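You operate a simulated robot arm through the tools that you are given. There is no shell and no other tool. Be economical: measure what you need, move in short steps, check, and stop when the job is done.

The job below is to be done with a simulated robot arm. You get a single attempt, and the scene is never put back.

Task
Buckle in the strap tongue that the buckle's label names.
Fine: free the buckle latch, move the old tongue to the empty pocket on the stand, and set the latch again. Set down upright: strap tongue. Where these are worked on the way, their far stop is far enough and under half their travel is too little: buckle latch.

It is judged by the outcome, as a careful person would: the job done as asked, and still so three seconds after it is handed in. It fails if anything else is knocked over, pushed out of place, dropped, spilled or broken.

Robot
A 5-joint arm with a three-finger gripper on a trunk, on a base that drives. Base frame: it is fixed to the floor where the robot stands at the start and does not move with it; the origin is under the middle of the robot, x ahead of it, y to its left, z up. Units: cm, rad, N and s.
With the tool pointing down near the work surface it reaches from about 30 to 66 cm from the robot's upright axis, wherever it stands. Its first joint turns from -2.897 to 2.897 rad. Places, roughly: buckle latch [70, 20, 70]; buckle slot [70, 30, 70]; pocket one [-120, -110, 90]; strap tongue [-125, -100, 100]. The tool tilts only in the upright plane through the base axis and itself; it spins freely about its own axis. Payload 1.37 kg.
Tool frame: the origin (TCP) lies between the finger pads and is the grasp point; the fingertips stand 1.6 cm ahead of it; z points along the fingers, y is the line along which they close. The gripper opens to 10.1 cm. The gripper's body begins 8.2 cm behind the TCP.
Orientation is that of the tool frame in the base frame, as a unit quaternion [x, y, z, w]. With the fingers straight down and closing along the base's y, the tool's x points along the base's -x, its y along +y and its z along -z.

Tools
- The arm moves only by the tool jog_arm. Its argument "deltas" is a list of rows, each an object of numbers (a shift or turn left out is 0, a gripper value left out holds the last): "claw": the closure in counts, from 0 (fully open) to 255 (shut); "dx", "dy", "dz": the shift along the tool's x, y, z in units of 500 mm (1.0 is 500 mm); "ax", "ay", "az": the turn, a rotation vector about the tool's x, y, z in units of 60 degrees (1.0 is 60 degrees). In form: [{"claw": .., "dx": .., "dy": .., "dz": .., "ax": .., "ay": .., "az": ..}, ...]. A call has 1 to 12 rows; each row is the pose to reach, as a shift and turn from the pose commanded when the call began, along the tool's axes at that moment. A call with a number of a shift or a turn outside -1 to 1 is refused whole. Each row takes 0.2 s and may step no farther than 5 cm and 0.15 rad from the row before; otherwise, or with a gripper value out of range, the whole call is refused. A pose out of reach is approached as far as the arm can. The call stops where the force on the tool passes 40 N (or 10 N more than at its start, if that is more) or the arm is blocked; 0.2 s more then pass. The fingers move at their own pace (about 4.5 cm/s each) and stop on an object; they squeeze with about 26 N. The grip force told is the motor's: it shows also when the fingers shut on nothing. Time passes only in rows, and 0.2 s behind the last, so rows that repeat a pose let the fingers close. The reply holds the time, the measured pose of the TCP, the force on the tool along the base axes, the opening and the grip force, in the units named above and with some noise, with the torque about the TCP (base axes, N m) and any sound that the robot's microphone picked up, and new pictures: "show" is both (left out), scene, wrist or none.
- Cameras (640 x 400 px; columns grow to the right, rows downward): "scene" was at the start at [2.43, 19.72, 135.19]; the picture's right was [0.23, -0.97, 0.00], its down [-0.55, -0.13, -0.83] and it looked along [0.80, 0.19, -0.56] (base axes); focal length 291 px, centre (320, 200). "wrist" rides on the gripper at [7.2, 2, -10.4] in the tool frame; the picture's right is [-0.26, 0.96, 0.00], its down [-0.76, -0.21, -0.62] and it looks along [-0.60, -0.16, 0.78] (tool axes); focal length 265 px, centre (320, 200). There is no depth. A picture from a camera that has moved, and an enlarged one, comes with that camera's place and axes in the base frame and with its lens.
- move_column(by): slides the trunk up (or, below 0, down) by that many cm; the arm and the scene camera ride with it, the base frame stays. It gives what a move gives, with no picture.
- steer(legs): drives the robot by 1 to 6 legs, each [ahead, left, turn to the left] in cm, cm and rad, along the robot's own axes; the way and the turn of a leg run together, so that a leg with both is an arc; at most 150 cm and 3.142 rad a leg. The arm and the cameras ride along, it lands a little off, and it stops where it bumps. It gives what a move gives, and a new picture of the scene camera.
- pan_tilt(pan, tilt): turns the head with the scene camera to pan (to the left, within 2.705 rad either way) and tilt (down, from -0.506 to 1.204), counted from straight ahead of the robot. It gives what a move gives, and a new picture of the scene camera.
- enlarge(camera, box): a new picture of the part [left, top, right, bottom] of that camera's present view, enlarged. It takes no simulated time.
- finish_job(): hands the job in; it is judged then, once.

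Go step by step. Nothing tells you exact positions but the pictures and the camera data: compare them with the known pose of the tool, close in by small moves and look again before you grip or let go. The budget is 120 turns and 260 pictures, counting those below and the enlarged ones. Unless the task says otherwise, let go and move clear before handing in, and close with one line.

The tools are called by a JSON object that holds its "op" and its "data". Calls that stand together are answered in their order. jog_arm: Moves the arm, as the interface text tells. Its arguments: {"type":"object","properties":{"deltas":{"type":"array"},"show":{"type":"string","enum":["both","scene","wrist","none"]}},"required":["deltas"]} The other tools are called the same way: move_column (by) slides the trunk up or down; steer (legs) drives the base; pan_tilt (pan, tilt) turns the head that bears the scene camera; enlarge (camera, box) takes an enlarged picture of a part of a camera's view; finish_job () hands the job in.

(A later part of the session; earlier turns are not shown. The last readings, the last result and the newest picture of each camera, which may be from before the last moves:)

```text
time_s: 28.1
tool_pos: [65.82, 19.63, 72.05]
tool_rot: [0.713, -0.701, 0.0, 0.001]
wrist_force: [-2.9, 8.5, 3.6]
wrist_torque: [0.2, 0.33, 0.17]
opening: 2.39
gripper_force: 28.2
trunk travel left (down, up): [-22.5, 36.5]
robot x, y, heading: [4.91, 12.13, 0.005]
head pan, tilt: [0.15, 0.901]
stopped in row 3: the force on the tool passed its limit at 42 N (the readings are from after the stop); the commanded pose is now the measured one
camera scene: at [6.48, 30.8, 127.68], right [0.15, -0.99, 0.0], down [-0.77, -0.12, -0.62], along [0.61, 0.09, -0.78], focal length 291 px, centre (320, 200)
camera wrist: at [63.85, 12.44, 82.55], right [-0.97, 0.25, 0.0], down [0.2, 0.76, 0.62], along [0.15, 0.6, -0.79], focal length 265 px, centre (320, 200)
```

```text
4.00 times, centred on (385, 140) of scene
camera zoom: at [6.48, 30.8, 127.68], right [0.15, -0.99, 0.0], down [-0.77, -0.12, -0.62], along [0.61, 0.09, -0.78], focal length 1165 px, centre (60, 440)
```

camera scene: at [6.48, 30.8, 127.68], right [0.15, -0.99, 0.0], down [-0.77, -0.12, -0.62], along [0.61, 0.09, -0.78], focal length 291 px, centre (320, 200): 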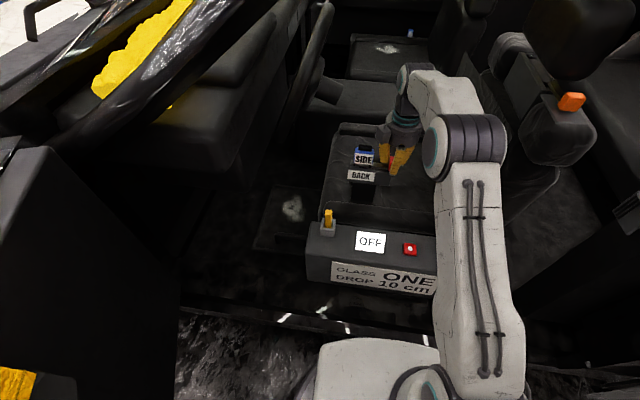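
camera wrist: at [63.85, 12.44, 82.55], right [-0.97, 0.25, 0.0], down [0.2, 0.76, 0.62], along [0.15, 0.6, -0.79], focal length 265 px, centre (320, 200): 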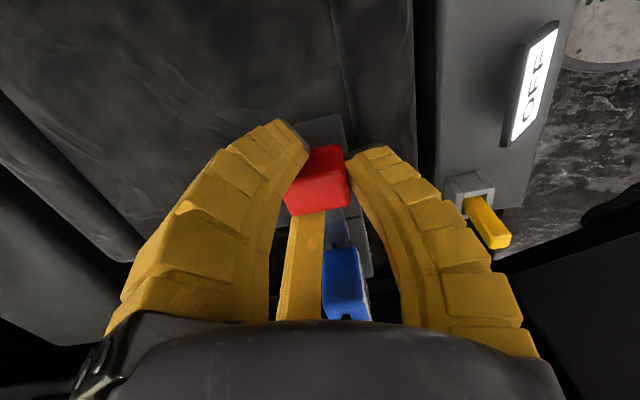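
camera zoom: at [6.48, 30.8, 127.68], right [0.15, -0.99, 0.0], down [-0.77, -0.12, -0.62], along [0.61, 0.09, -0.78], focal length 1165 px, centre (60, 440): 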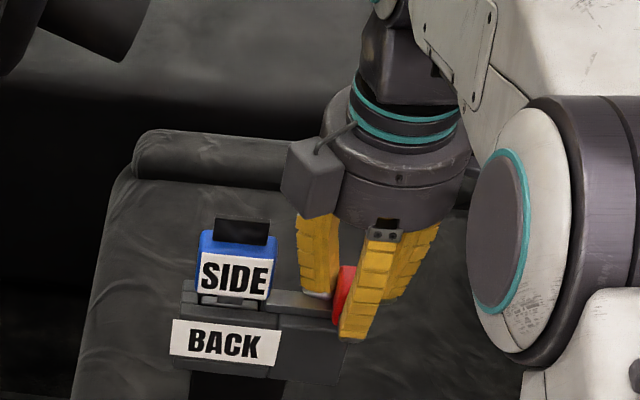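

The latch hit a hard stop after about 1.4 cm. Release and look.

{"op": "jog_arm", "data": {"deltas": [{"claw": 145}, {"claw": 145}, {"claw": 145}, {"dz": -0.05}, {"dz": -0.14}, {"dz": -0.2}]}}

{"op": "enlarge", "data": {"camera": "scene", "box": [345, 135, 405, 195]}}

{"op": "enlarge", "data": {"camera": "wrist", "box": [270, 60, 410, 260]}}

```text
time_s: 29.4
tool_pos: [65.9, 19.7, 82.3]
tool_rot: [0.711, -0.703, -0.001, 0.001]
wrist_force: [0.1, -1.5, -0.3]
wrist_torque: [-0.01, 0.01, -0.01]
opening: 4.79
gripper_force: 3.0
trunk travel left (down, up): [-22.5, 36.5]
robot x, y, heading: [4.88, 11.69, -0.0]
head pan, tilt: [0.15, 0.901]
camera scene: at [6.55, 30.7, 127.69], right [0.15, -0.99, 0.0], down [-0.77, -0.12, -0.62], along [0.61, 0.09, -0.78], focal length 291 px, centre (320, 200)
camera wrist: at [63.96, 12.36, 92.58], right [-0.97, 0.25, 0.0], down [0.2, 0.76, 0.62], along [0.15, 0.6, -0.78], focal length 265 px, centre (320, 200)
```

scene: 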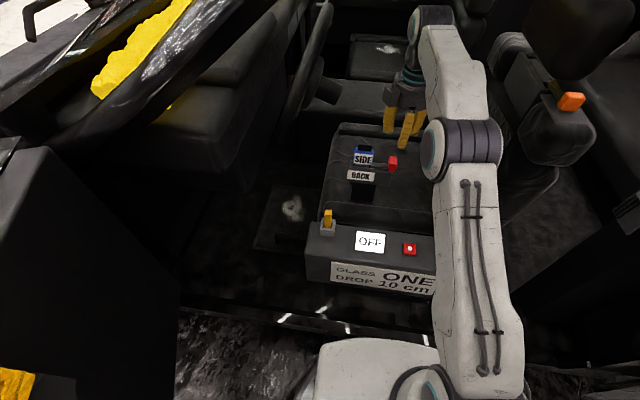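
wrist: 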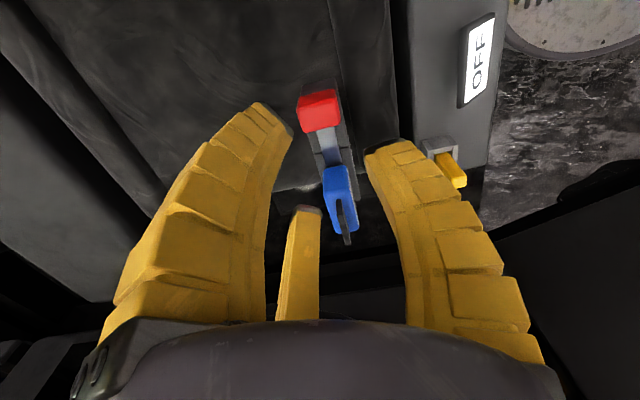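

```text
6.67 times, centred on (375, 165) of scene
camera zoom: at [6.55, 30.7, 127.69], right [0.15, -0.99, 0.0], down [-0.77, -0.12, -0.62], along [0.61, 0.09, -0.78], focal length 1941 px, centre (-47, 433)
```

zoom: 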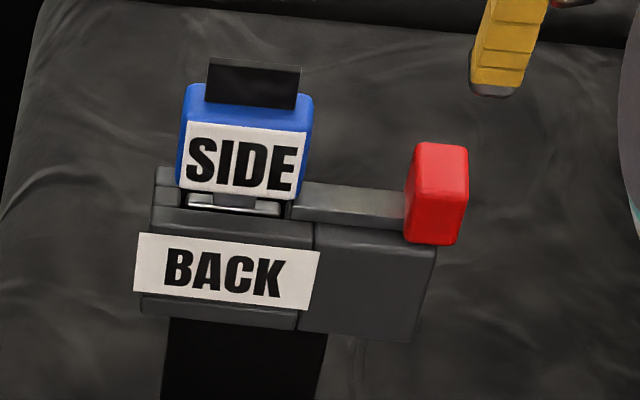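

```text
2.00 times, centred on (340, 160) of wrist
camera zoom: at [63.96, 12.36, 92.58], right [-0.97, 0.25, 0.0], down [0.2, 0.76, 0.62], along [0.15, 0.6, -0.78], focal length 531 px, centre (280, 280)
```

zoom: 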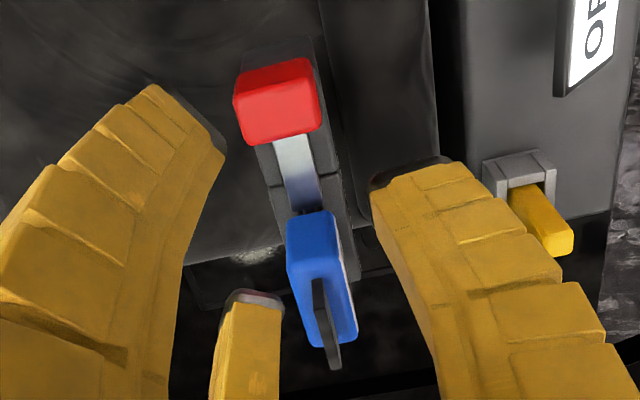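

The latch bar now clears the tongue's neck. Next I centre over the SIDE tongue (≈ 65.7, 27.2; body z 71–75).

{"op": "jog_arm", "data": {"deltas": [{"dx": -0.08, "dy": 0.002, "az": 0.011, "claw": 120}, {"dx": -0.152, "dy": 0.004, "az": 0.011}, {"dx": -0.152, "dy": 0.004, "az": 0.011}]}}

{"op": "enlarge", "data": {"camera": "wrist", "box": [250, 40, 450, 260]}}

{"op": "enlarge", "data": {"camera": "scene", "box": [335, 90, 435, 190]}}

```text
time_s: 30.2
tool_pos: [65.18, 27.11, 81.82]
tool_rot: [-0.707, 0.707, 0.001, 0.0]
wrist_force: [-1.0, -0.6, -0.7]
wrist_torque: [0.0, -0.01, 0.01]
opening: 5.71
gripper_force: 2.8
out of reach, approached as far as the arm can: row 2, 3
trunk travel left (down, up): [-22.5, 36.5]
robot x, y, heading: [5.25, 12.02, 0.001]
head pan, tilt: [0.15, 0.901]
camera scene: at [6.54, 30.72, 127.69], right [0.15, -0.99, 0.0], down [-0.77, -0.12, -0.62], along [0.61, 0.09, -0.78], focal length 291 px, centre (320, 200)
camera wrist: at [63.14, 19.94, 92.22], right [-0.96, 0.27, 0.0], down [0.21, 0.76, 0.62], along [0.16, 0.6, -0.78], focal length 265 px, centre (320, 200)
```

scene: 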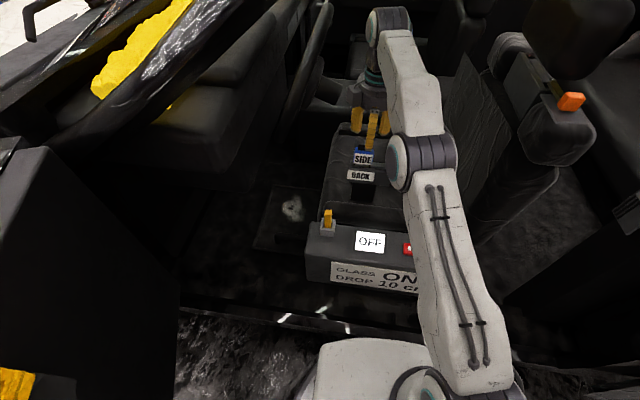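
wrist: 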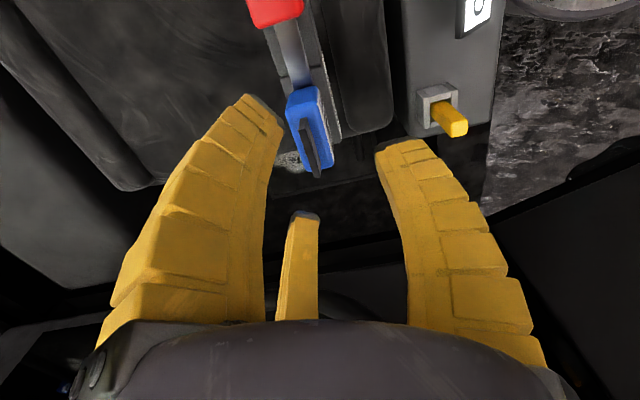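

```text
1.82 times, centred on (350, 150) of wrist
camera zoom: at [63.14, 19.94, 92.22], right [-0.96, 0.27, 0.0], down [0.21, 0.76, 0.62], along [0.16, 0.6, -0.78], focal length 483 px, centre (266, 291)
```

zoom: 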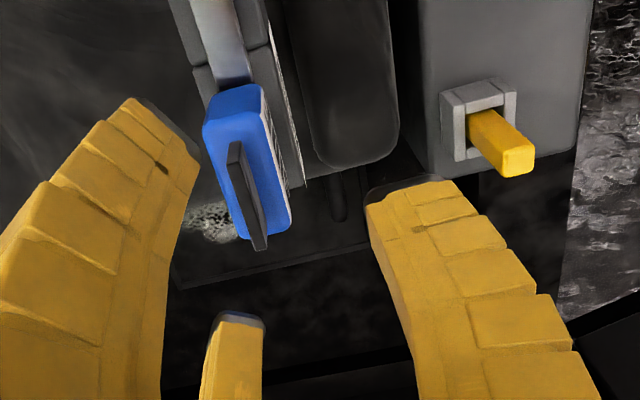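

```text
4.00 times, centred on (385, 140) of scene
camera zoom: at [6.54, 30.72, 127.69], right [0.15, -0.99, 0.0], down [-0.77, -0.12, -0.62], along [0.61, 0.09, -0.78], focal length 1165 px, centre (60, 440)
```

zoom: 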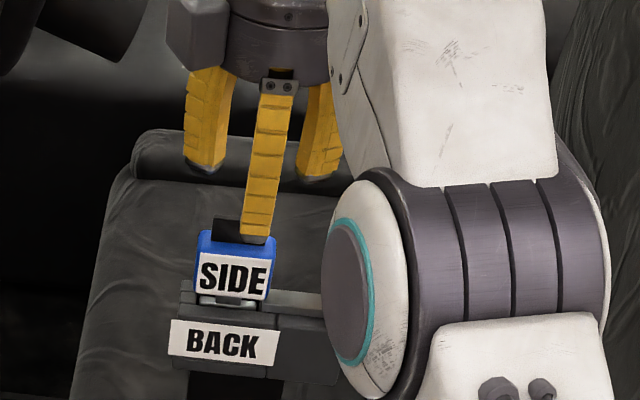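

{"op": "jog_arm", "data": {"deltas": [{"dz": 0.05}, {"dz": 0.085}], "show": "none"}}

{"op": "enlarge", "data": {"camera": "wrist", "box": [230, 40, 430, 260]}}

{"op": "enlarge", "data": {"camera": "scene", "box": [335, 90, 435, 190]}}

```text
time_s: 30.9
tool_pos: [65.08, 27.24, 77.68]
tool_rot: [0.708, -0.707, 0.0, 0.002]
wrist_force: [0.6, -0.3, 0.7]
wrist_torque: [0.01, 0.0, 0.0]
opening: 5.69
gripper_force: 3.0
trunk travel left (down, up): [-22.5, 36.5]
robot x, y, heading: [5.46, 11.8, -0.0]
head pan, tilt: [0.15, 0.901]
```

```text
1.82 times, centred on (330, 150) of wrist
camera zoom: at [63.11, 19.94, 87.99], right [-0.96, 0.26, 0.0], down [0.21, 0.76, 0.62], along [0.16, 0.6, -0.78], focal length 483 px, centre (302, 291)
```

zoom: 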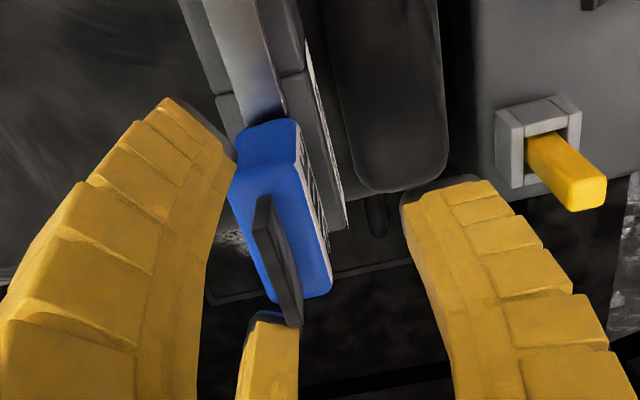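

```text
4.00 times, centred on (385, 140) of scene
camera zoom: at [6.55, 30.7, 127.7], right [0.15, -0.99, 0.0], down [-0.77, -0.12, -0.62], along [0.61, 0.09, -0.78], focal length 1165 px, centre (60, 440)
```

zoom: 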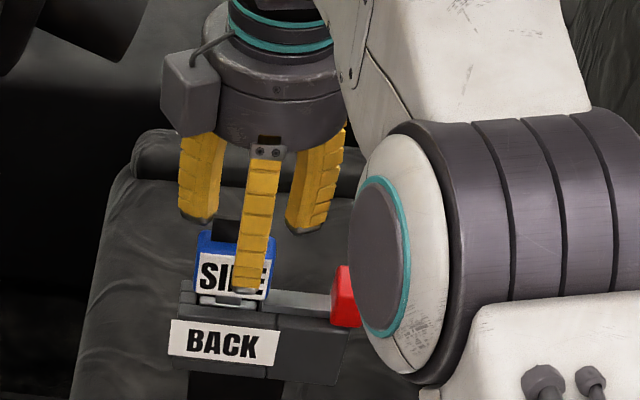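

{"op": "jog_arm", "data": {"deltas": [{"dy": -0.014}, {"dy": -0.014, "dz": 0.03}, {"dy": -0.014, "dz": 0.06}, {"dy": -0.014, "dz": 0.086}], "show": "none"}}

{"op": "enlarge", "data": {"camera": "wrist", "box": [230, 40, 430, 260]}}

{"op": "enlarge", "data": {"camera": "scene", "box": [335, 90, 435, 190]}}

```text
time_s: 31.9
tool_pos: [65.86, 26.86, 73.33]
tool_rot: [-0.707, 0.707, 0.001, -0.001]
wrist_force: [-0.9, 0.5, 0.5]
wrist_torque: [-0.01, -0.01, -0.02]
opening: 5.7
gripper_force: 2.8
trunk travel left (down, up): [-22.5, 36.5]
robot x, y, heading: [5.53, 12.09, 0.002]
head pan, tilt: [0.15, 0.901]
```

```text
1.82 times, centred on (330, 150) of wrist
camera zoom: at [63.81, 19.62, 83.65], right [-0.96, 0.26, 0.0], down [0.21, 0.76, 0.62], along [0.16, 0.6, -0.78], focal length 483 px, centre (302, 291)
```

zoom: 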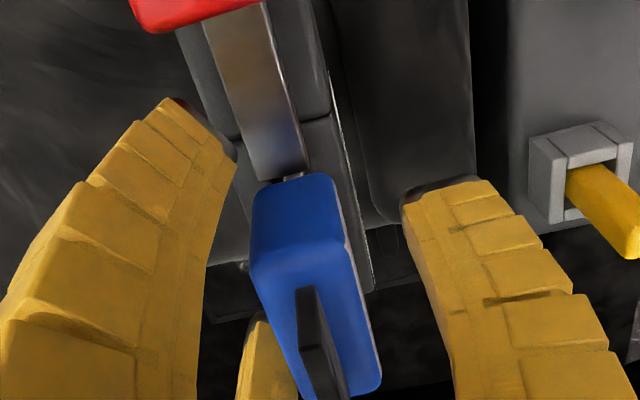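

```text
4.00 times, centred on (385, 140) of scene
camera zoom: at [6.55, 30.7, 127.69], right [0.15, -0.99, 0.0], down [-0.77, -0.12, -0.62], along [0.61, 0.09, -0.78], focal length 1165 px, centre (60, 440)
```

zoom: 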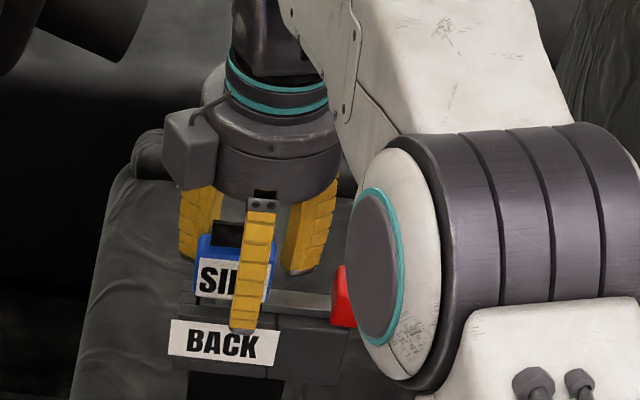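

{"op": "jog_arm", "data": {"deltas": [{"dx": -0.012, "dy": 0.006}, {"claw": 170, "dx": -0.012, "dy": 0.006}, {"dx": -0.012, "dy": 0.006}, {"dx": -0.012, "dy": 0.006}], "show": "none"}}

{"op": "enlarge", "data": {"camera": "wrist", "box": [230, 40, 430, 260]}}

{"op": "enlarge", "data": {"camera": "scene", "box": [335, 90, 435, 190]}}

```text
time_s: 32.9
tool_pos: [65.87, 27.52, 73.42]
tool_rot: [-0.707, 0.708, -0.001, 0.003]
wrist_force: [21.0, 5.6, 6.8]
wrist_torque: [0.27, -0.26, -0.49]
opening: 4.85
gripper_force: 11.2
trunk travel left (down, up): [-22.5, 36.5]
robot x, y, heading: [5.62, 11.77, 0.006]
head pan, tilt: [0.15, 0.901]
```

```text
1.82 times, centred on (330, 150) of wrist
camera zoom: at [63.64, 20.28, 83.74], right [-0.96, 0.27, -0.01], down [0.2, 0.75, 0.62], along [0.17, 0.6, -0.78], focal length 483 px, centre (302, 291)
```

zoom: 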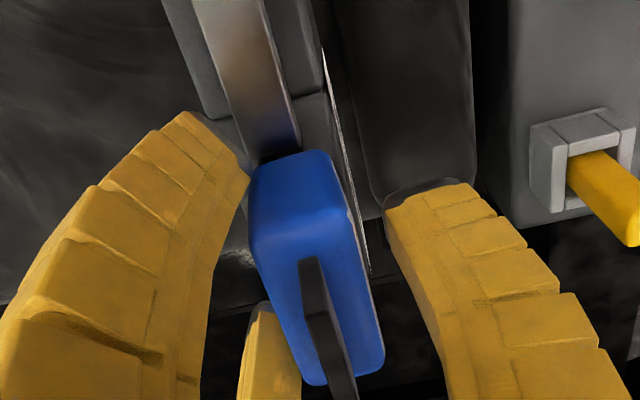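

```text
4.00 times, centred on (385, 140) of scene
camera zoom: at [6.67, 30.74, 127.7], right [0.15, -0.99, 0.0], down [-0.78, -0.12, -0.62], along [0.61, 0.09, -0.78], focal length 1165 px, centre (60, 440)
```

zoom: 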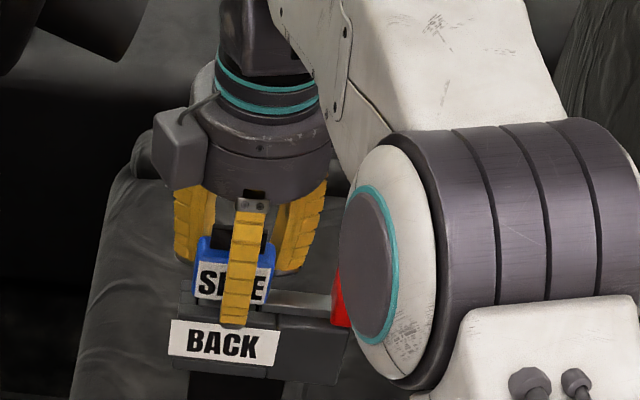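

The fingers behave as three jaws, and the rear pair touched first. I'll re-centre about 0.7 cm back and close again.

{"op": "jog_arm", "data": {"deltas": [{"claw": 135}, {"claw": 135, "dy": -0.013}, {"dy": -0.013}], "show": "none"}}

{"op": "jog_arm", "data": {"deltas": [{"claw": 170}, {"claw": 170}, {"claw": 170}, {"claw": 170}], "show": "none"}}

{"op": "enlarge", "data": {"camera": "wrist", "box": [230, 40, 430, 260]}}

{"op": "enlarge", "data": {"camera": "scene", "box": [335, 90, 435, 190]}}

```text
time_s: 33.6
tool_pos: [66.07, 27.57, 73.24]
tool_rot: [0.708, -0.706, -0.001, 0.003]
wrist_force: [0.7, 0.6, -0.1]
wrist_torque: [0.0, 0.03, 0.05]
opening: 5.14
gripper_force: 3.2
trunk travel left (down, up): [-22.5, 36.5]
robot x, y, heading: [4.74, 12.1, 0.003]
head pan, tilt: [0.15, 0.901]
```

```text
time_s: 34.6
tool_pos: [66.15, 27.56, 73.28]
tool_rot: [-0.707, 0.707, 0.001, -0.001]
wrist_force: [2.7, 0.9, 0.0]
wrist_torque: [0.05, -0.05, 0.0]
opening: 3.92
gripper_force: 4.0
trunk travel left (down, up): [-22.5, 36.5]
robot x, y, heading: [5.3, 12.42, 0.001]
head pan, tilt: [0.15, 0.901]
```

```text
1.82 times, centred on (330, 150) of wrist
camera zoom: at [64.1, 20.29, 83.68], right [-0.96, 0.26, 0.0], down [0.21, 0.76, 0.62], along [0.16, 0.6, -0.78], focal length 483 px, centre (302, 291)
```

zoom: 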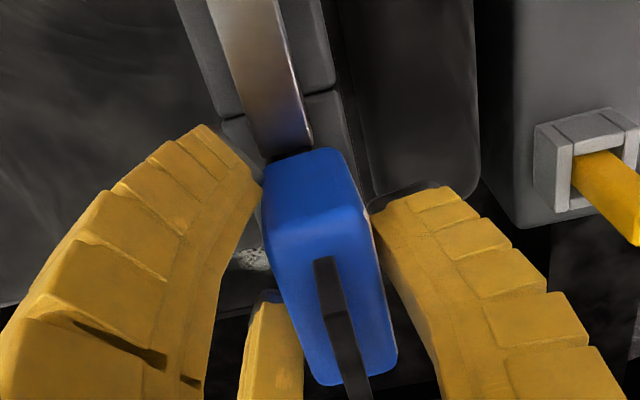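

```text
4.00 times, centred on (385, 140) of scene
camera zoom: at [6.58, 30.71, 127.69], right [0.15, -0.99, 0.0], down [-0.77, -0.12, -0.62], along [0.61, 0.09, -0.78], focal length 1165 px, centre (60, 440)
```

zoom: 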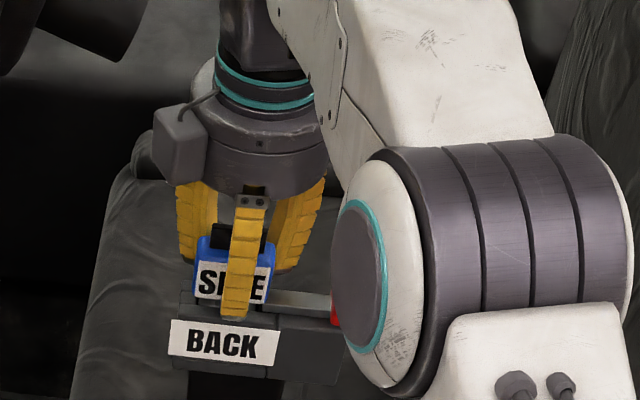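

Both sides are nearly touching. Close firmly, then lift.

{"op": "jog_arm", "data": {"deltas": [{"claw": 200}, {"claw": 240}, {"claw": 240}, {"claw": 240}], "show": "none"}}

{"op": "jog_arm", "data": {"deltas": [{"dz": -0.01}, {"dz": -0.02}, {"dz": -0.03}, {"dz": -0.04}]}}

{"op": "enlarge", "data": {"camera": "scene", "box": [335, 90, 435, 190]}}

```text
time_s: 35.6
tool_pos: [66.24, 27.52, 73.46]
tool_rot: [-0.707, 0.708, 0.0, 0.0]
wrist_force: [8.8, -1.7, 4.6]
wrist_torque: [-0.03, 0.0, 0.01]
opening: 3.27
gripper_force: 26.2
trunk travel left (down, up): [-22.5, 36.5]
robot x, y, heading: [5.41, 11.97, 0.003]
head pan, tilt: [0.15, 0.901]
```

```text
time_s: 36.6
tool_pos: [66.2, 27.62, 75.33]
tool_rot: [-0.707, 0.707, 0.001, 0.0]
wrist_force: [0.0, 0.3, -0.9]
wrist_torque: [0.0, -0.01, 0.01]
opening: 3.25
gripper_force: 26.0
trunk travel left (down, up): [-22.5, 36.5]
robot x, y, heading: [5.58, 12.02, 0.006]
head pan, tilt: [0.15, 0.901]
camera scene: at [6.55, 30.7, 127.69], right [0.15, -0.99, 0.0], down [-0.77, -0.12, -0.62], along [0.61, 0.09, -0.78], focal length 291 px, centre (320, 200)
camera wrist: at [64.12, 20.36, 85.74], right [-0.96, 0.26, 0.0], down [0.21, 0.76, 0.62], along [0.16, 0.6, -0.78], focal length 265 px, centre (320, 200)
```

scene: 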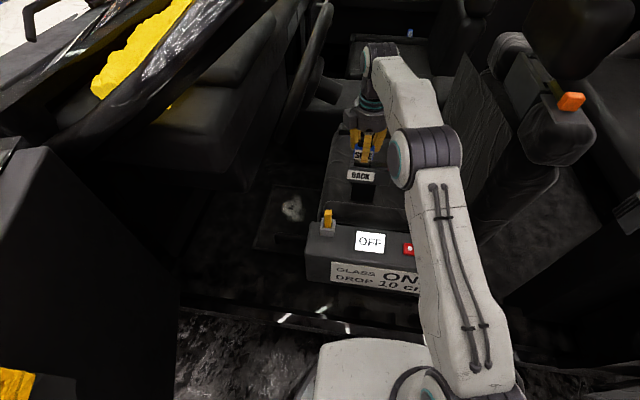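
wrist: 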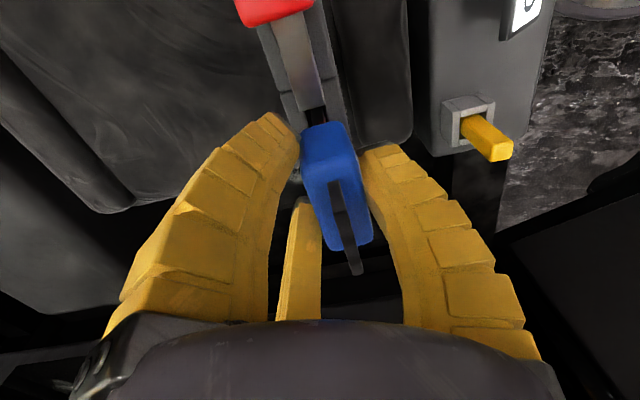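

```text
4.00 times, centred on (385, 140) of scene
camera zoom: at [6.55, 30.7, 127.69], right [0.15, -0.99, 0.0], down [-0.77, -0.12, -0.62], along [0.61, 0.09, -0.78], focal length 1165 px, centre (60, 440)
```

zoom: 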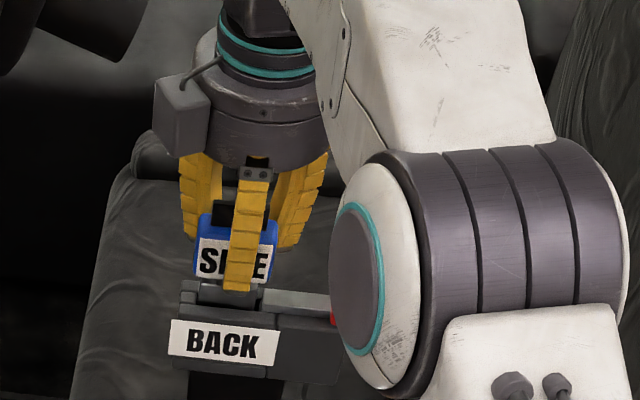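

The tongue comes up cleanly. Lift with the trunk.

{"op": "move_column", "data": {"by": 10}}

{"op": "enlarge", "data": {"camera": "scene", "box": [325, 90, 445, 240]}}

{"op": "enlarge", "data": {"camera": "wrist", "box": [160, 0, 480, 300]}}

```text
time_s: 38.0
tool_pos: [66.14, 27.68, 85.35]
tool_rot: [-0.707, 0.707, 0.001, -0.001]
wrist_force: [0.2, -0.1, -0.8]
wrist_torque: [0.0, -0.02, 0.01]
opening: 3.18
gripper_force: 25.8
trunk travel left (down, up): [-32.5, 26.5]
robot x, y, heading: [5.28, 11.71, 0.001]
head pan, tilt: [0.15, 0.901]
```

```text
2.67 times, centred on (385, 165) of scene
camera zoom: at [6.57, 30.71, 137.69], right [0.15, -0.99, 0.0], down [-0.77, -0.12, -0.62], along [0.61, 0.09, -0.78], focal length 776 px, centre (147, 293)
```

zoom: 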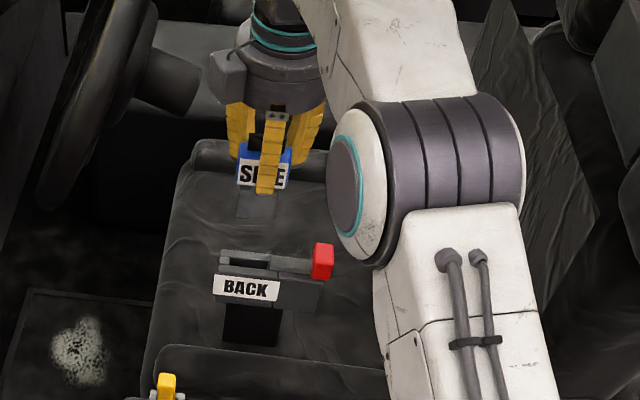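

```text
1.33 times, centred on (320, 150) of wrist
camera zoom: at [64.14, 20.36, 95.72], right [-0.96, 0.26, 0.0], down [0.21, 0.76, 0.62], along [0.16, 0.6, -0.78], focal length 354 px, centre (320, 267)
```

zoom: 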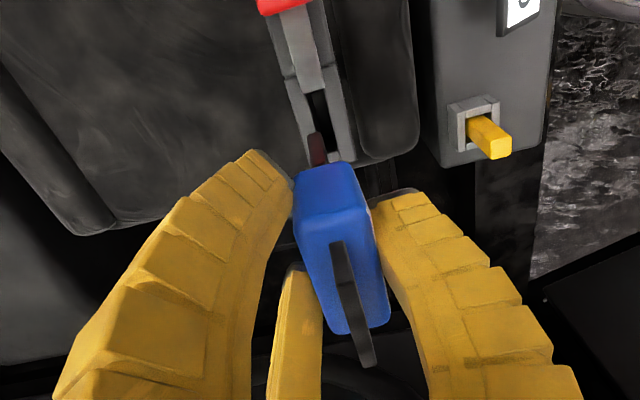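

The tongue is out with its plate about 3 cm below. I'll retract the arm and back out of the doorway.

{"op": "jog_arm", "data": {"deltas": [{"dy": 0.08}, {"dy": 0.16}, {"dy": 0.24}, {"dy": 0.32}, {"dy": 0.4, "dx": 0.05}, {"dy": 0.44, "dx": 0.12}], "show": "none"}}

{"op": "steer", "data": {"legs": [[-45, 0, 0]]}}

{"op": "pan_tilt", "data": {"pan": -1.8, "tilt": 0.5}}

```text
time_s: 39.4
tool_pos: [43.98, 21.63, 85.44]
tool_rot: [0.707, -0.707, 0.001, 0.0]
wrist_force: [0.0, 0.8, -0.7]
wrist_torque: [0.03, -0.02, 0.03]
opening: 3.16
gripper_force: 25.9
trunk travel left (down, up): [-32.5, 26.5]
robot x, y, heading: [5.54, 11.8, -0.001]
head pan, tilt: [0.15, 0.901]
```

```text
time_s: 42.1
tool_pos: [-0.92, 21.37, 85.36]
tool_rot: [-0.705, 0.709, 0.0, 0.0]
wrist_force: [0.3, -0.3, -1.3]
wrist_torque: [0.0, 0.04, 0.04]
opening: 3.12
gripper_force: 25.9
trunk travel left (down, up): [-32.5, 26.5]
robot x, y, heading: [-39.82, 11.77, -0.001]
head pan, tilt: [0.15, 0.901]
camera scene: at [-38.39, 30.72, 137.69], right [0.15, -0.99, 0.0], down [-0.78, -0.11, -0.62], along [0.61, 0.09, -0.78], focal length 291 px, centre (320, 200)
```

scene: 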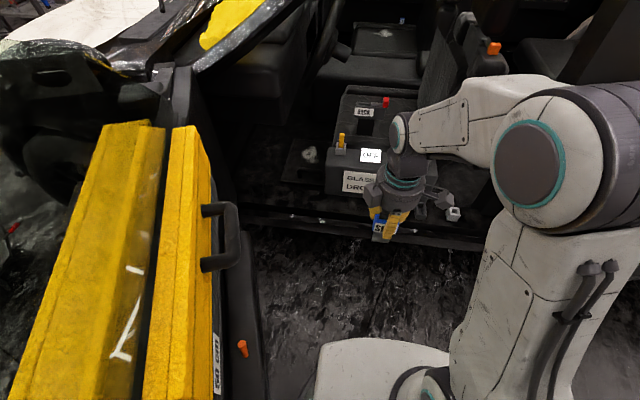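

```text
time_s: 44.0
tool_pos: [-0.99, 21.34, 85.47]
tool_rot: [-0.705, 0.71, 0.001, -0.001]
wrist_force: [0.1, -0.3, -0.5]
wrist_torque: [0.02, -0.02, 0.0]
opening: 3.1
gripper_force: 26.2
trunk travel left (down, up): [-32.5, 26.5]
robot x, y, heading: [-39.65, 11.6, -0.003]
head pan, tilt: [-1.799, 0.499]
camera scene: at [-47.93, 20.76, 141.08], right [-0.97, 0.23, 0.0], down [0.11, 0.47, -0.88], along [-0.2, -0.85, -0.48], focal length 291 px, centre (320, 200)
```

scene: 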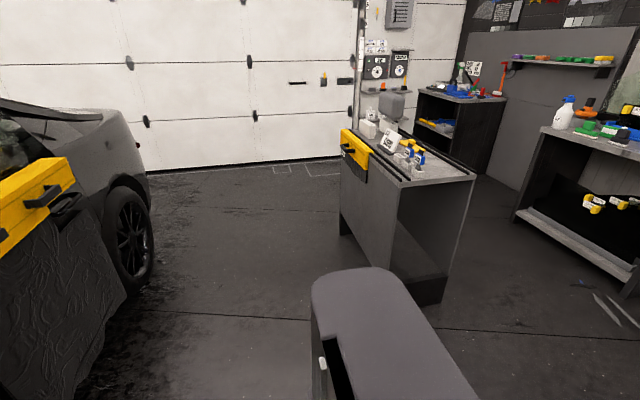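

{"op": "enlarge", "data": {"camera": "scene", "box": [330, 120, 490, 220]}}

```text
4.00 times, centred on (410, 170) of scene
camera zoom: at [-47.93, 20.76, 141.08], right [-0.97, 0.23, 0.0], down [0.11, 0.47, -0.88], along [-0.2, -0.85, -0.48], focal length 1165 px, centre (-40, 320)
```

zoom: 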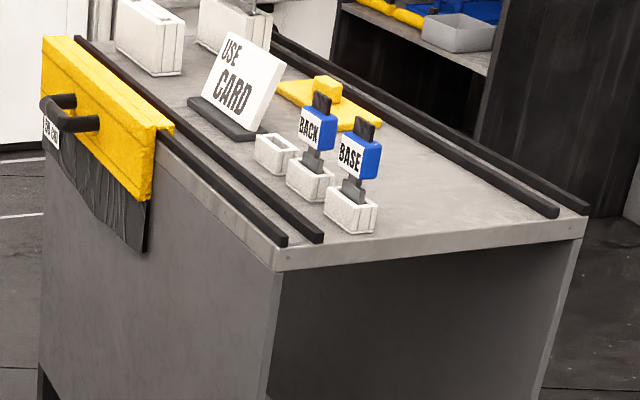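

Both views place pocket one at about (-119, -106, 90), and the bench front faces +x at x ≈ -106. Raise the trunk and drive round to face it.

{"op": "move_column", "data": {"by": 24}}

{"op": "steer", "data": {"legs": [[0, 0, -1.571], [100, 0, 0]]}}

{"op": "pan_tilt", "data": {"pan": -1.3, "tilt": 0.7}}

```text
time_s: 46.5
tool_pos: [-0.84, 21.3, 109.4]
tool_rot: [-0.705, 0.709, 0.0, 0.0]
wrist_force: [0.6, -0.9, -1.9]
wrist_torque: [0.0, 0.03, -0.01]
opening: 3.05
gripper_force: 26.1
trunk travel left (down, up): [-56.5, 2.5]
robot x, y, heading: [-39.88, 11.79, -0.004]
head pan, tilt: [-1.799, 0.499]
```

```text
time_s: 55.5
tool_pos: [-27.85, -126.14, 109.36]
tool_rot: [-0.009, 1.0, 0.001, 0.001]
wrist_force: [0.6, 0.5, -0.3]
wrist_torque: [0.0, 0.03, 0.03]
opening: 2.95
gripper_force: 26.0
trunk travel left (down, up): [-56.5, 2.5]
robot x, y, heading: [-37.97, -87.26, -1.547]
head pan, tilt: [-1.799, 0.499]
camera scene: at [-29.75, -79.14, 165.08], right [0.21, 0.98, 0.0], down [0.47, -0.1, -0.88], along [-0.86, 0.18, -0.48], focal length 291 px, centre (320, 200)
```

scene: 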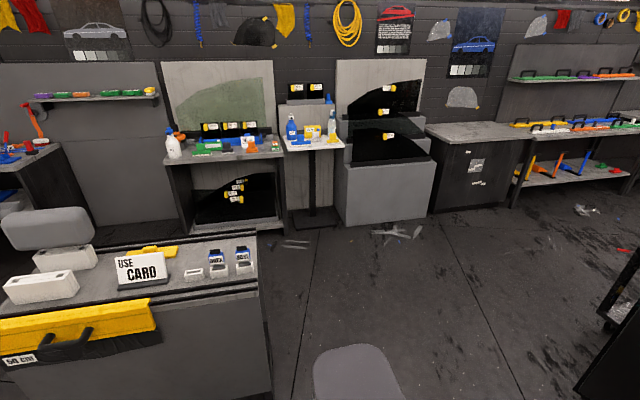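

```text
time_s: 56.4
tool_pos: [-27.73, -125.92, 109.43]
tool_rot: [-0.009, 1.0, 0.001, 0.001]
wrist_force: [-0.3, -0.2, -1.2]
wrist_torque: [-0.01, -0.03, -0.02]
opening: 2.96
gripper_force: 26.0
trunk travel left (down, up): [-56.5, 2.5]
robot x, y, heading: [-38.2, -87.56, -1.553]
head pan, tilt: [-1.3, 0.7]
camera scene: at [-28.99, -83.41, 163.31], right [-0.29, 0.96, 0.0], down [0.62, 0.18, -0.77], along [-0.73, -0.22, -0.64], focal length 291 px, centre (320, 200)
```

scene: 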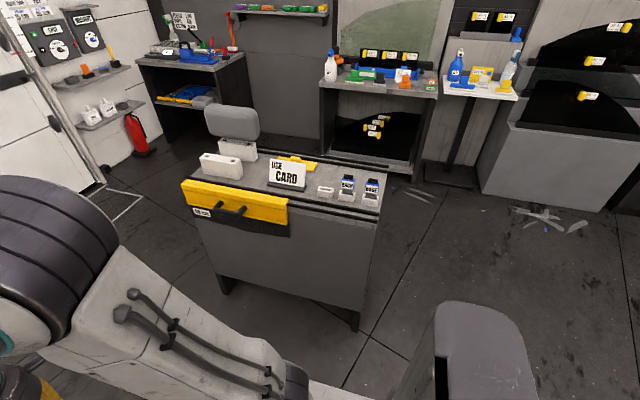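

{"op": "enlarge", "data": {"camera": "wrist", "box": [220, 60, 440, 280]}}

{"op": "enlarge", "data": {"camera": "scene", "box": [265, 150, 395, 230]}}

```text
1.82 times, centred on (330, 170) of wrist
camera zoom: at [-35.08, -124.19, 119.8], right [0.25, 0.97, 0.0], down [0.76, -0.2, 0.62], along [0.6, -0.15, -0.78], focal length 483 px, centre (302, 254)
```

zoom: 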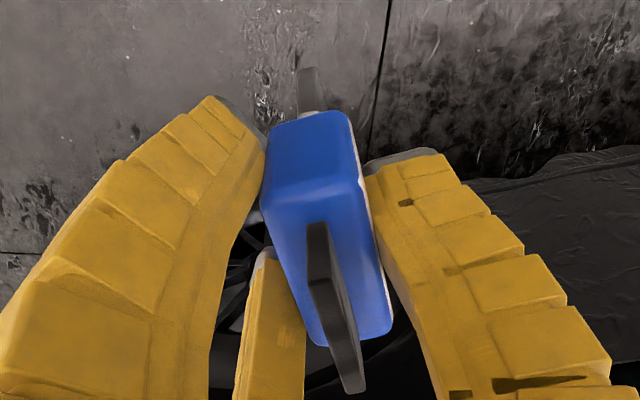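

```text
4.92 times, centred on (330, 190) of scene
camera zoom: at [-28.99, -83.41, 163.31], right [-0.29, 0.96, 0.0], down [0.62, 0.18, -0.77], along [-0.73, -0.22, -0.64], focal length 1434 px, centre (271, 249)
```

zoom: 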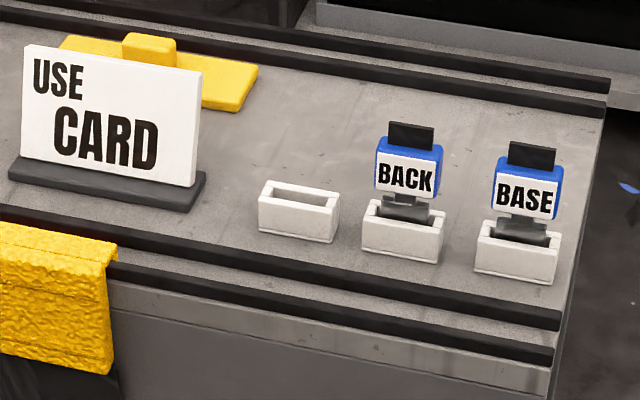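

Pockets are ~9 cm apart along y at x ≈ -120 (y ≈ -108, -99.5, -90). Drive to face the stand.

{"op": "steer", "data": {"legs": [[16, 0, 0], [0, 0, -1.589], [20, 0, 0]]}}

{"op": "pan_tilt", "data": {"pan": 0.0, "tilt": 0.8}}

```text
time_s: 62.8
tool_pos: [-96.7, -113.38, 109.45]
tool_rot: [0.705, 0.71, 0.002, 0.001]
wrist_force: [0.4, 0.1, 0.3]
wrist_torque: [0.03, -0.04, 0.0]
opening: 2.9
gripper_force: 26.1
trunk travel left (down, up): [-56.5, 2.5]
robot x, y, heading: [-58.09, -103.56, -3.129]
head pan, tilt: [-1.3, 0.7]
camera scene: at [-54.4, -112.7, 163.31], right [0.96, 0.28, 0.0], down [0.18, -0.62, -0.76], along [-0.21, 0.74, -0.64], focal length 291 px, centre (320, 200)
```

scene: 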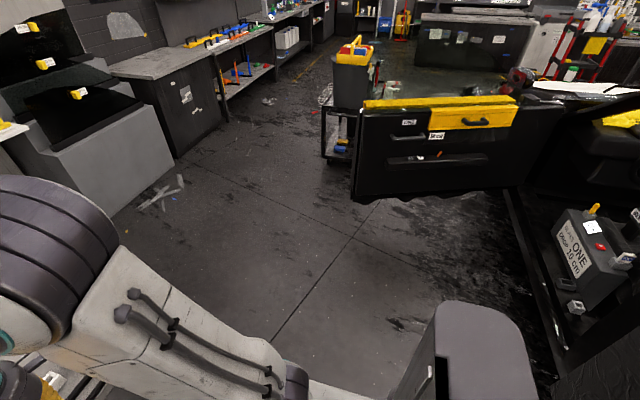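

```text
time_s: 64.3
tool_pos: [-96.48, -113.47, 109.48]
tool_rot: [0.705, 0.71, 0.001, 0.001]
wrist_force: [-0.2, -0.2, -1.4]
wrist_torque: [0.0, -0.02, 0.02]
opening: 2.94
gripper_force: 25.5
trunk travel left (down, up): [-56.5, 2.5]
robot x, y, heading: [-57.82, -103.5, -3.129]
head pan, tilt: [0.0, 0.799]
camera scene: at [-59.98, -120.93, 162.49], right [-0.01, 1.0, 0.0], down [0.72, 0.01, -0.7], along [-0.7, -0.01, -0.72], focal length 291 px, centre (320, 200)
```

scene: 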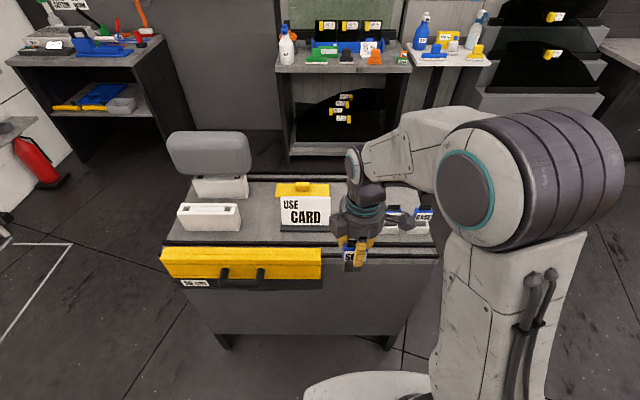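

{"op": "jog_arm", "data": {"deltas": [{"dx": 0.03, "dy": -0.09}, {"dx": 0.06, "dy": -0.18}, {"dx": 0.08, "dy": -0.27}, {"dx": 0.1, "dy": -0.36}]}}

{"op": "enlarge", "data": {"camera": "scene", "box": [330, 130, 450, 270]}}

```text
time_s: 65.3
tool_pos: [-114.73, -108.44, 109.21]
tool_rot: [0.704, 0.71, 0.001, 0.003]
wrist_force: [-0.6, 0.3, -1.2]
wrist_torque: [0.0, -0.03, 0.01]
opening: 2.92
gripper_force: 25.9
trunk travel left (down, up): [-56.5, 2.5]
robot x, y, heading: [-57.93, -103.25, -3.133]
head pan, tilt: [0.0, 0.799]
camera scene: at [-60.14, -120.91, 162.49], right [-0.01, 1.0, 0.0], down [0.72, 0.01, -0.7], along [-0.7, -0.01, -0.72], focal length 291 px, centre (320, 200)
camera wrist: at [-112.93, -101.28, 119.53], right [0.97, -0.26, 0.0], down [-0.2, -0.76, 0.62], along [-0.16, -0.6, -0.78], focal length 265 px, centre (320, 200)
```

scene: 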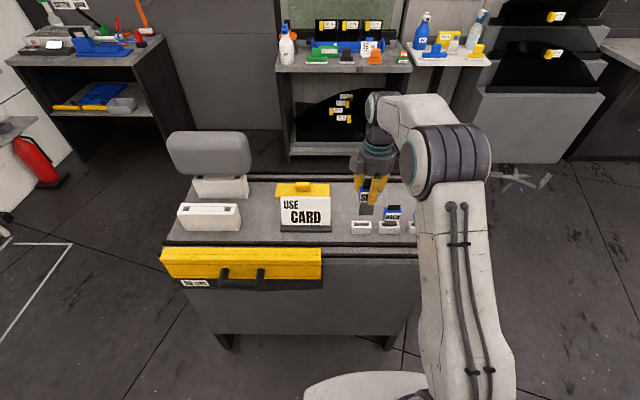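
wrist: 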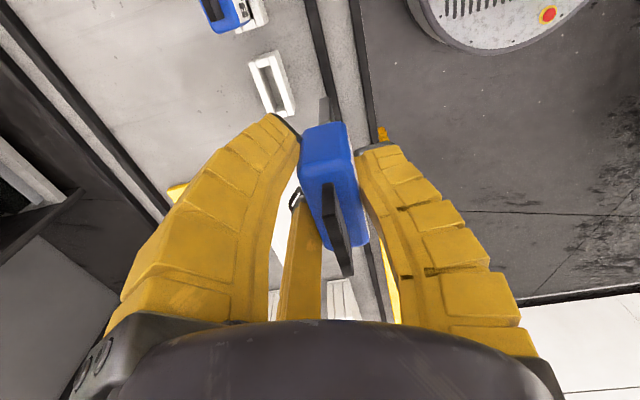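

```text
2.86 times, centred on (390, 200) of scene
camera zoom: at [-60.14, -120.91, 162.49], right [-0.01, 1.0, 0.0], down [0.72, 0.01, -0.7], along [-0.7, -0.01, -0.72], focal length 832 px, centre (120, 200)
```

zoom: 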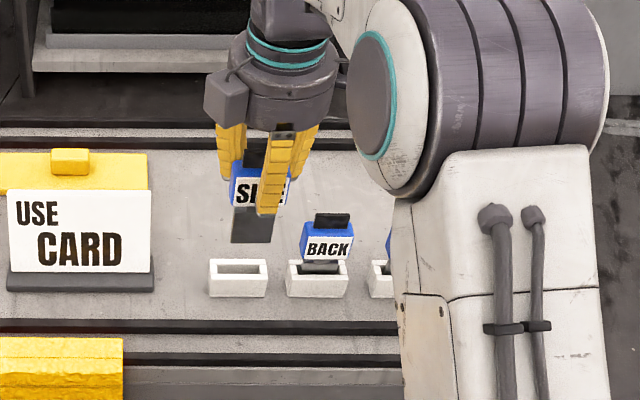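

{"op": "enlarge", "data": {"camera": "wrist", "box": [180, 0, 380, 130]}}

{"op": "enlarge", "data": {"camera": "scene", "box": [345, 165, 415, 245]}}

```text
3.08 times, centred on (280, 65) of wrist
camera zoom: at [-112.93, -101.28, 119.53], right [0.97, -0.26, 0.0], down [-0.2, -0.76, 0.62], along [-0.16, -0.6, -0.78], focal length 817 px, centre (443, 615)
```

zoom: 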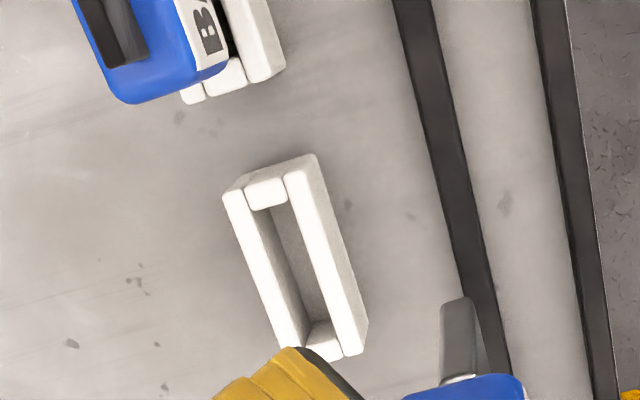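

```text
5.00 times, centred on (380, 205) of scene
camera zoom: at [-60.14, -120.91, 162.49], right [-0.01, 1.0, 0.0], down [0.72, 0.01, -0.7], along [-0.7, -0.01, -0.72], focal length 1456 px, centre (20, 175)
```

zoom: 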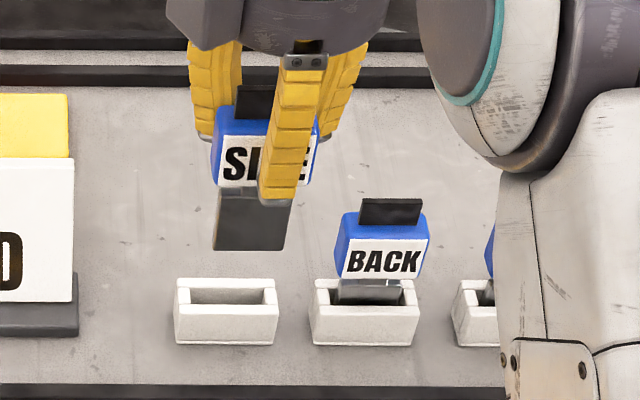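

Pocket one's opening is at about (-120.0, -107.8, 90). I'll move over it and descend until the plate is just above, then compare.

{"op": "jog_arm", "data": {"deltas": [{"dx": 0.008, "dy": -0.06}, {"dx": 0.015, "dy": -0.119}, {"dx": 0.015, "dy": -0.119, "dz": 0.07}, {"dx": 0.015, "dy": -0.119, "dz": 0.14}]}}

{"op": "enlarge", "data": {"camera": "wrist", "box": [230, 60, 430, 200]}}

{"op": "enlarge", "data": {"camera": "scene", "box": [345, 165, 415, 245]}}

```text
time_s: 66.3
tool_pos: [-120.62, -107.96, 102.27]
tool_rot: [0.704, 0.71, 0.001, 0.001]
wrist_force: [0.0, -0.3, -1.0]
wrist_torque: [0.01, 0.01, -0.02]
opening: 2.93
gripper_force: 26.0
trunk travel left (down, up): [-56.5, 2.5]
robot x, y, heading: [-57.73, -103.58, -3.128]
head pan, tilt: [0.0, 0.799]
camera scene: at [-60.06, -120.94, 162.49], right [-0.01, 1.0, 0.0], down [0.72, 0.01, -0.7], along [-0.7, -0.01, -0.72], focal length 291 px, centre (320, 200)
camera wrist: at [-118.87, -100.74, 112.61], right [0.97, -0.26, 0.0], down [-0.2, -0.76, 0.62], along [-0.16, -0.6, -0.78], focal length 265 px, centre (320, 200)
```

scene: 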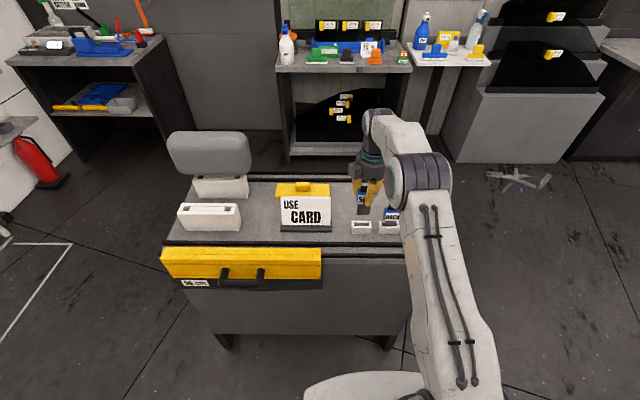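
wrist: 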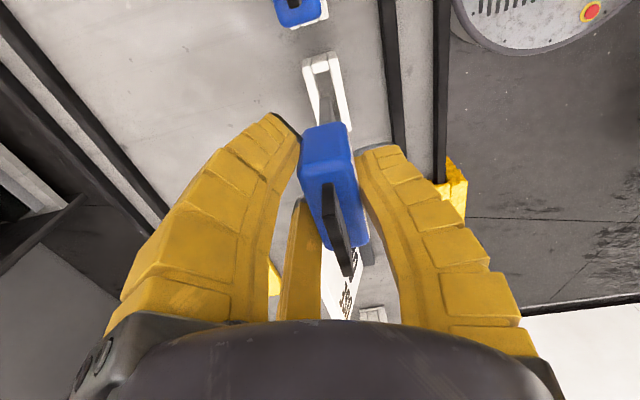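

```text
2.86 times, centred on (330, 130) of wrist
camera zoom: at [-118.87, -100.74, 112.61], right [0.97, -0.26, 0.0], down [-0.2, -0.76, 0.62], along [-0.16, -0.6, -0.78], focal length 758 px, centre (291, 400)
```

zoom: 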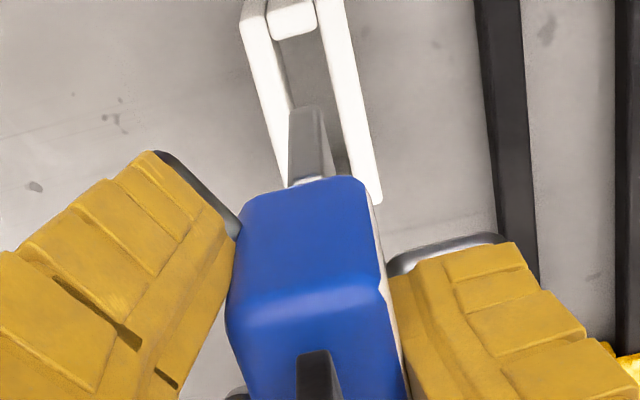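

```text
5.00 times, centred on (380, 205) of scene
camera zoom: at [-60.06, -120.94, 162.49], right [-0.01, 1.0, 0.0], down [0.72, 0.01, -0.7], along [-0.7, -0.01, -0.72], focal length 1456 px, centre (20, 175)
```

zoom: 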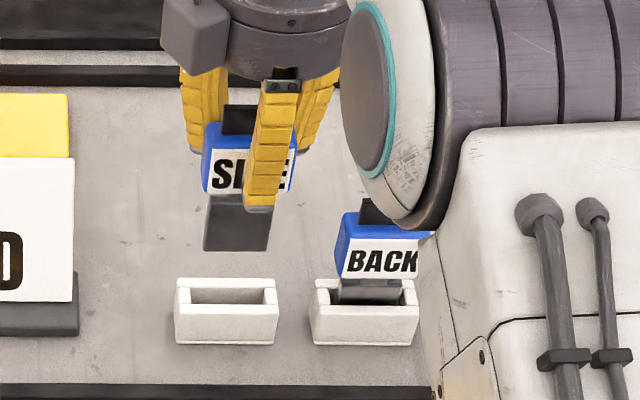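

{"op": "jog_arm", "data": {"deltas": [{"dx": 0.003, "dz": 0.03}, {"dx": 0.003, "dz": 0.06}], "show": "none"}}

{"op": "enlarge", "data": {"camera": "wrist", "box": [270, 50, 390, 150]}}

{"op": "enlarge", "data": {"camera": "scene", "box": [345, 190, 405, 240]}}

```text
time_s: 66.9
tool_pos: [-120.54, -107.61, 99.35]
tool_rot: [0.704, 0.71, 0.001, 0.001]
wrist_force: [-0.2, -0.8, -0.8]
wrist_torque: [0.01, 0.0, 0.02]
opening: 2.92
gripper_force: 26.9
trunk travel left (down, up): [-56.5, 2.5]
robot x, y, heading: [-58.05, -103.75, -3.133]
head pan, tilt: [0.0, 0.799]
```

```text
4.00 times, centred on (330, 100) of wrist
camera zoom: at [-118.76, -100.48, 109.66], right [0.97, -0.26, 0.0], down [-0.2, -0.76, 0.62], along [-0.16, -0.6, -0.78], focal length 1062 px, centre (280, 600)
```

zoom: 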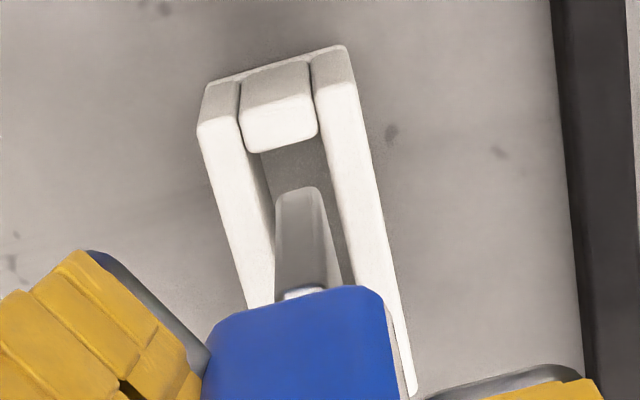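

```text
8.00 times, centred on (375, 215) of scene
camera zoom: at [-60.0, -120.94, 162.49], right [-0.01, 1.0, 0.0], down [0.72, 0.01, -0.7], along [-0.7, -0.01, -0.72], focal length 2329 px, centre (-120, 80)
```

zoom: 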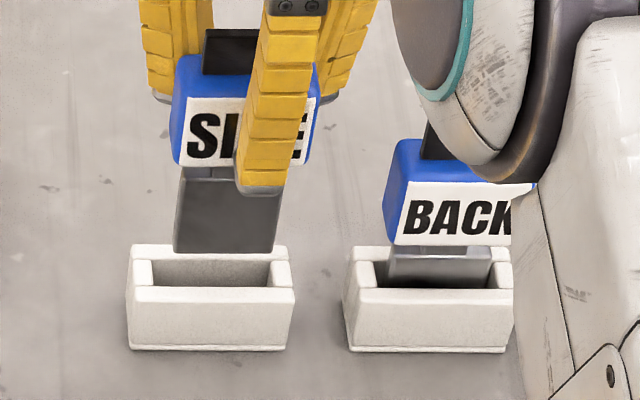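

{"op": "enlarge", "data": {"camera": "scene", "box": [355, 208, 387, 232]}}

{"op": "enlarge", "data": {"camera": "wrist", "box": [300, 55, 370, 130]}}

```text
16.00 times, centred on (371, 220) of scene
camera zoom: at [-60.0, -120.94, 162.49], right [-0.01, 1.0, 0.0], down [0.72, 0.01, -0.7], along [-0.7, -0.01, -0.72], focal length 4659 px, centre (-496, -120)
```

zoom: 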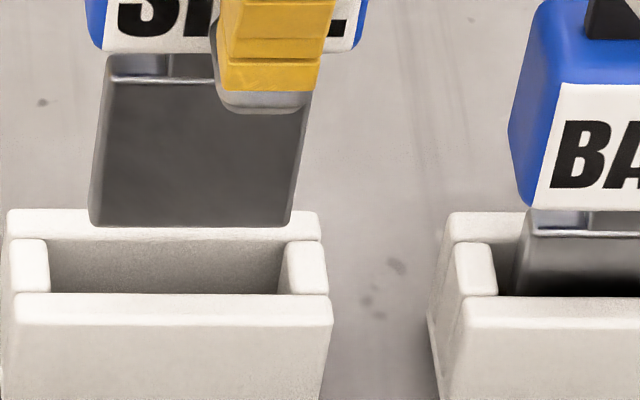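

```text
5.33 times, centred on (335, 92) of wrist
camera zoom: at [-118.76, -100.48, 109.66], right [0.97, -0.26, 0.0], down [-0.2, -0.76, 0.62], along [-0.16, -0.6, -0.78], focal length 1416 px, centre (240, 773)
```

zoom: 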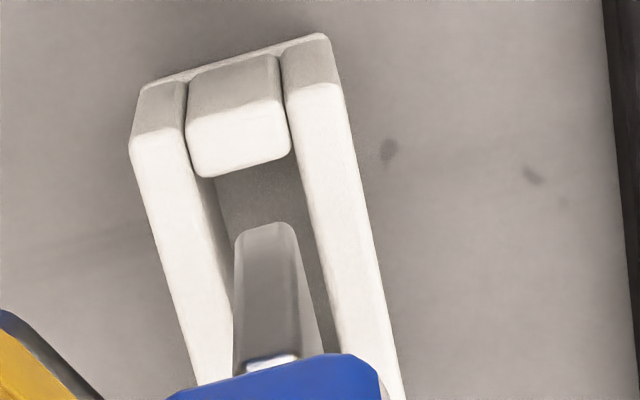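

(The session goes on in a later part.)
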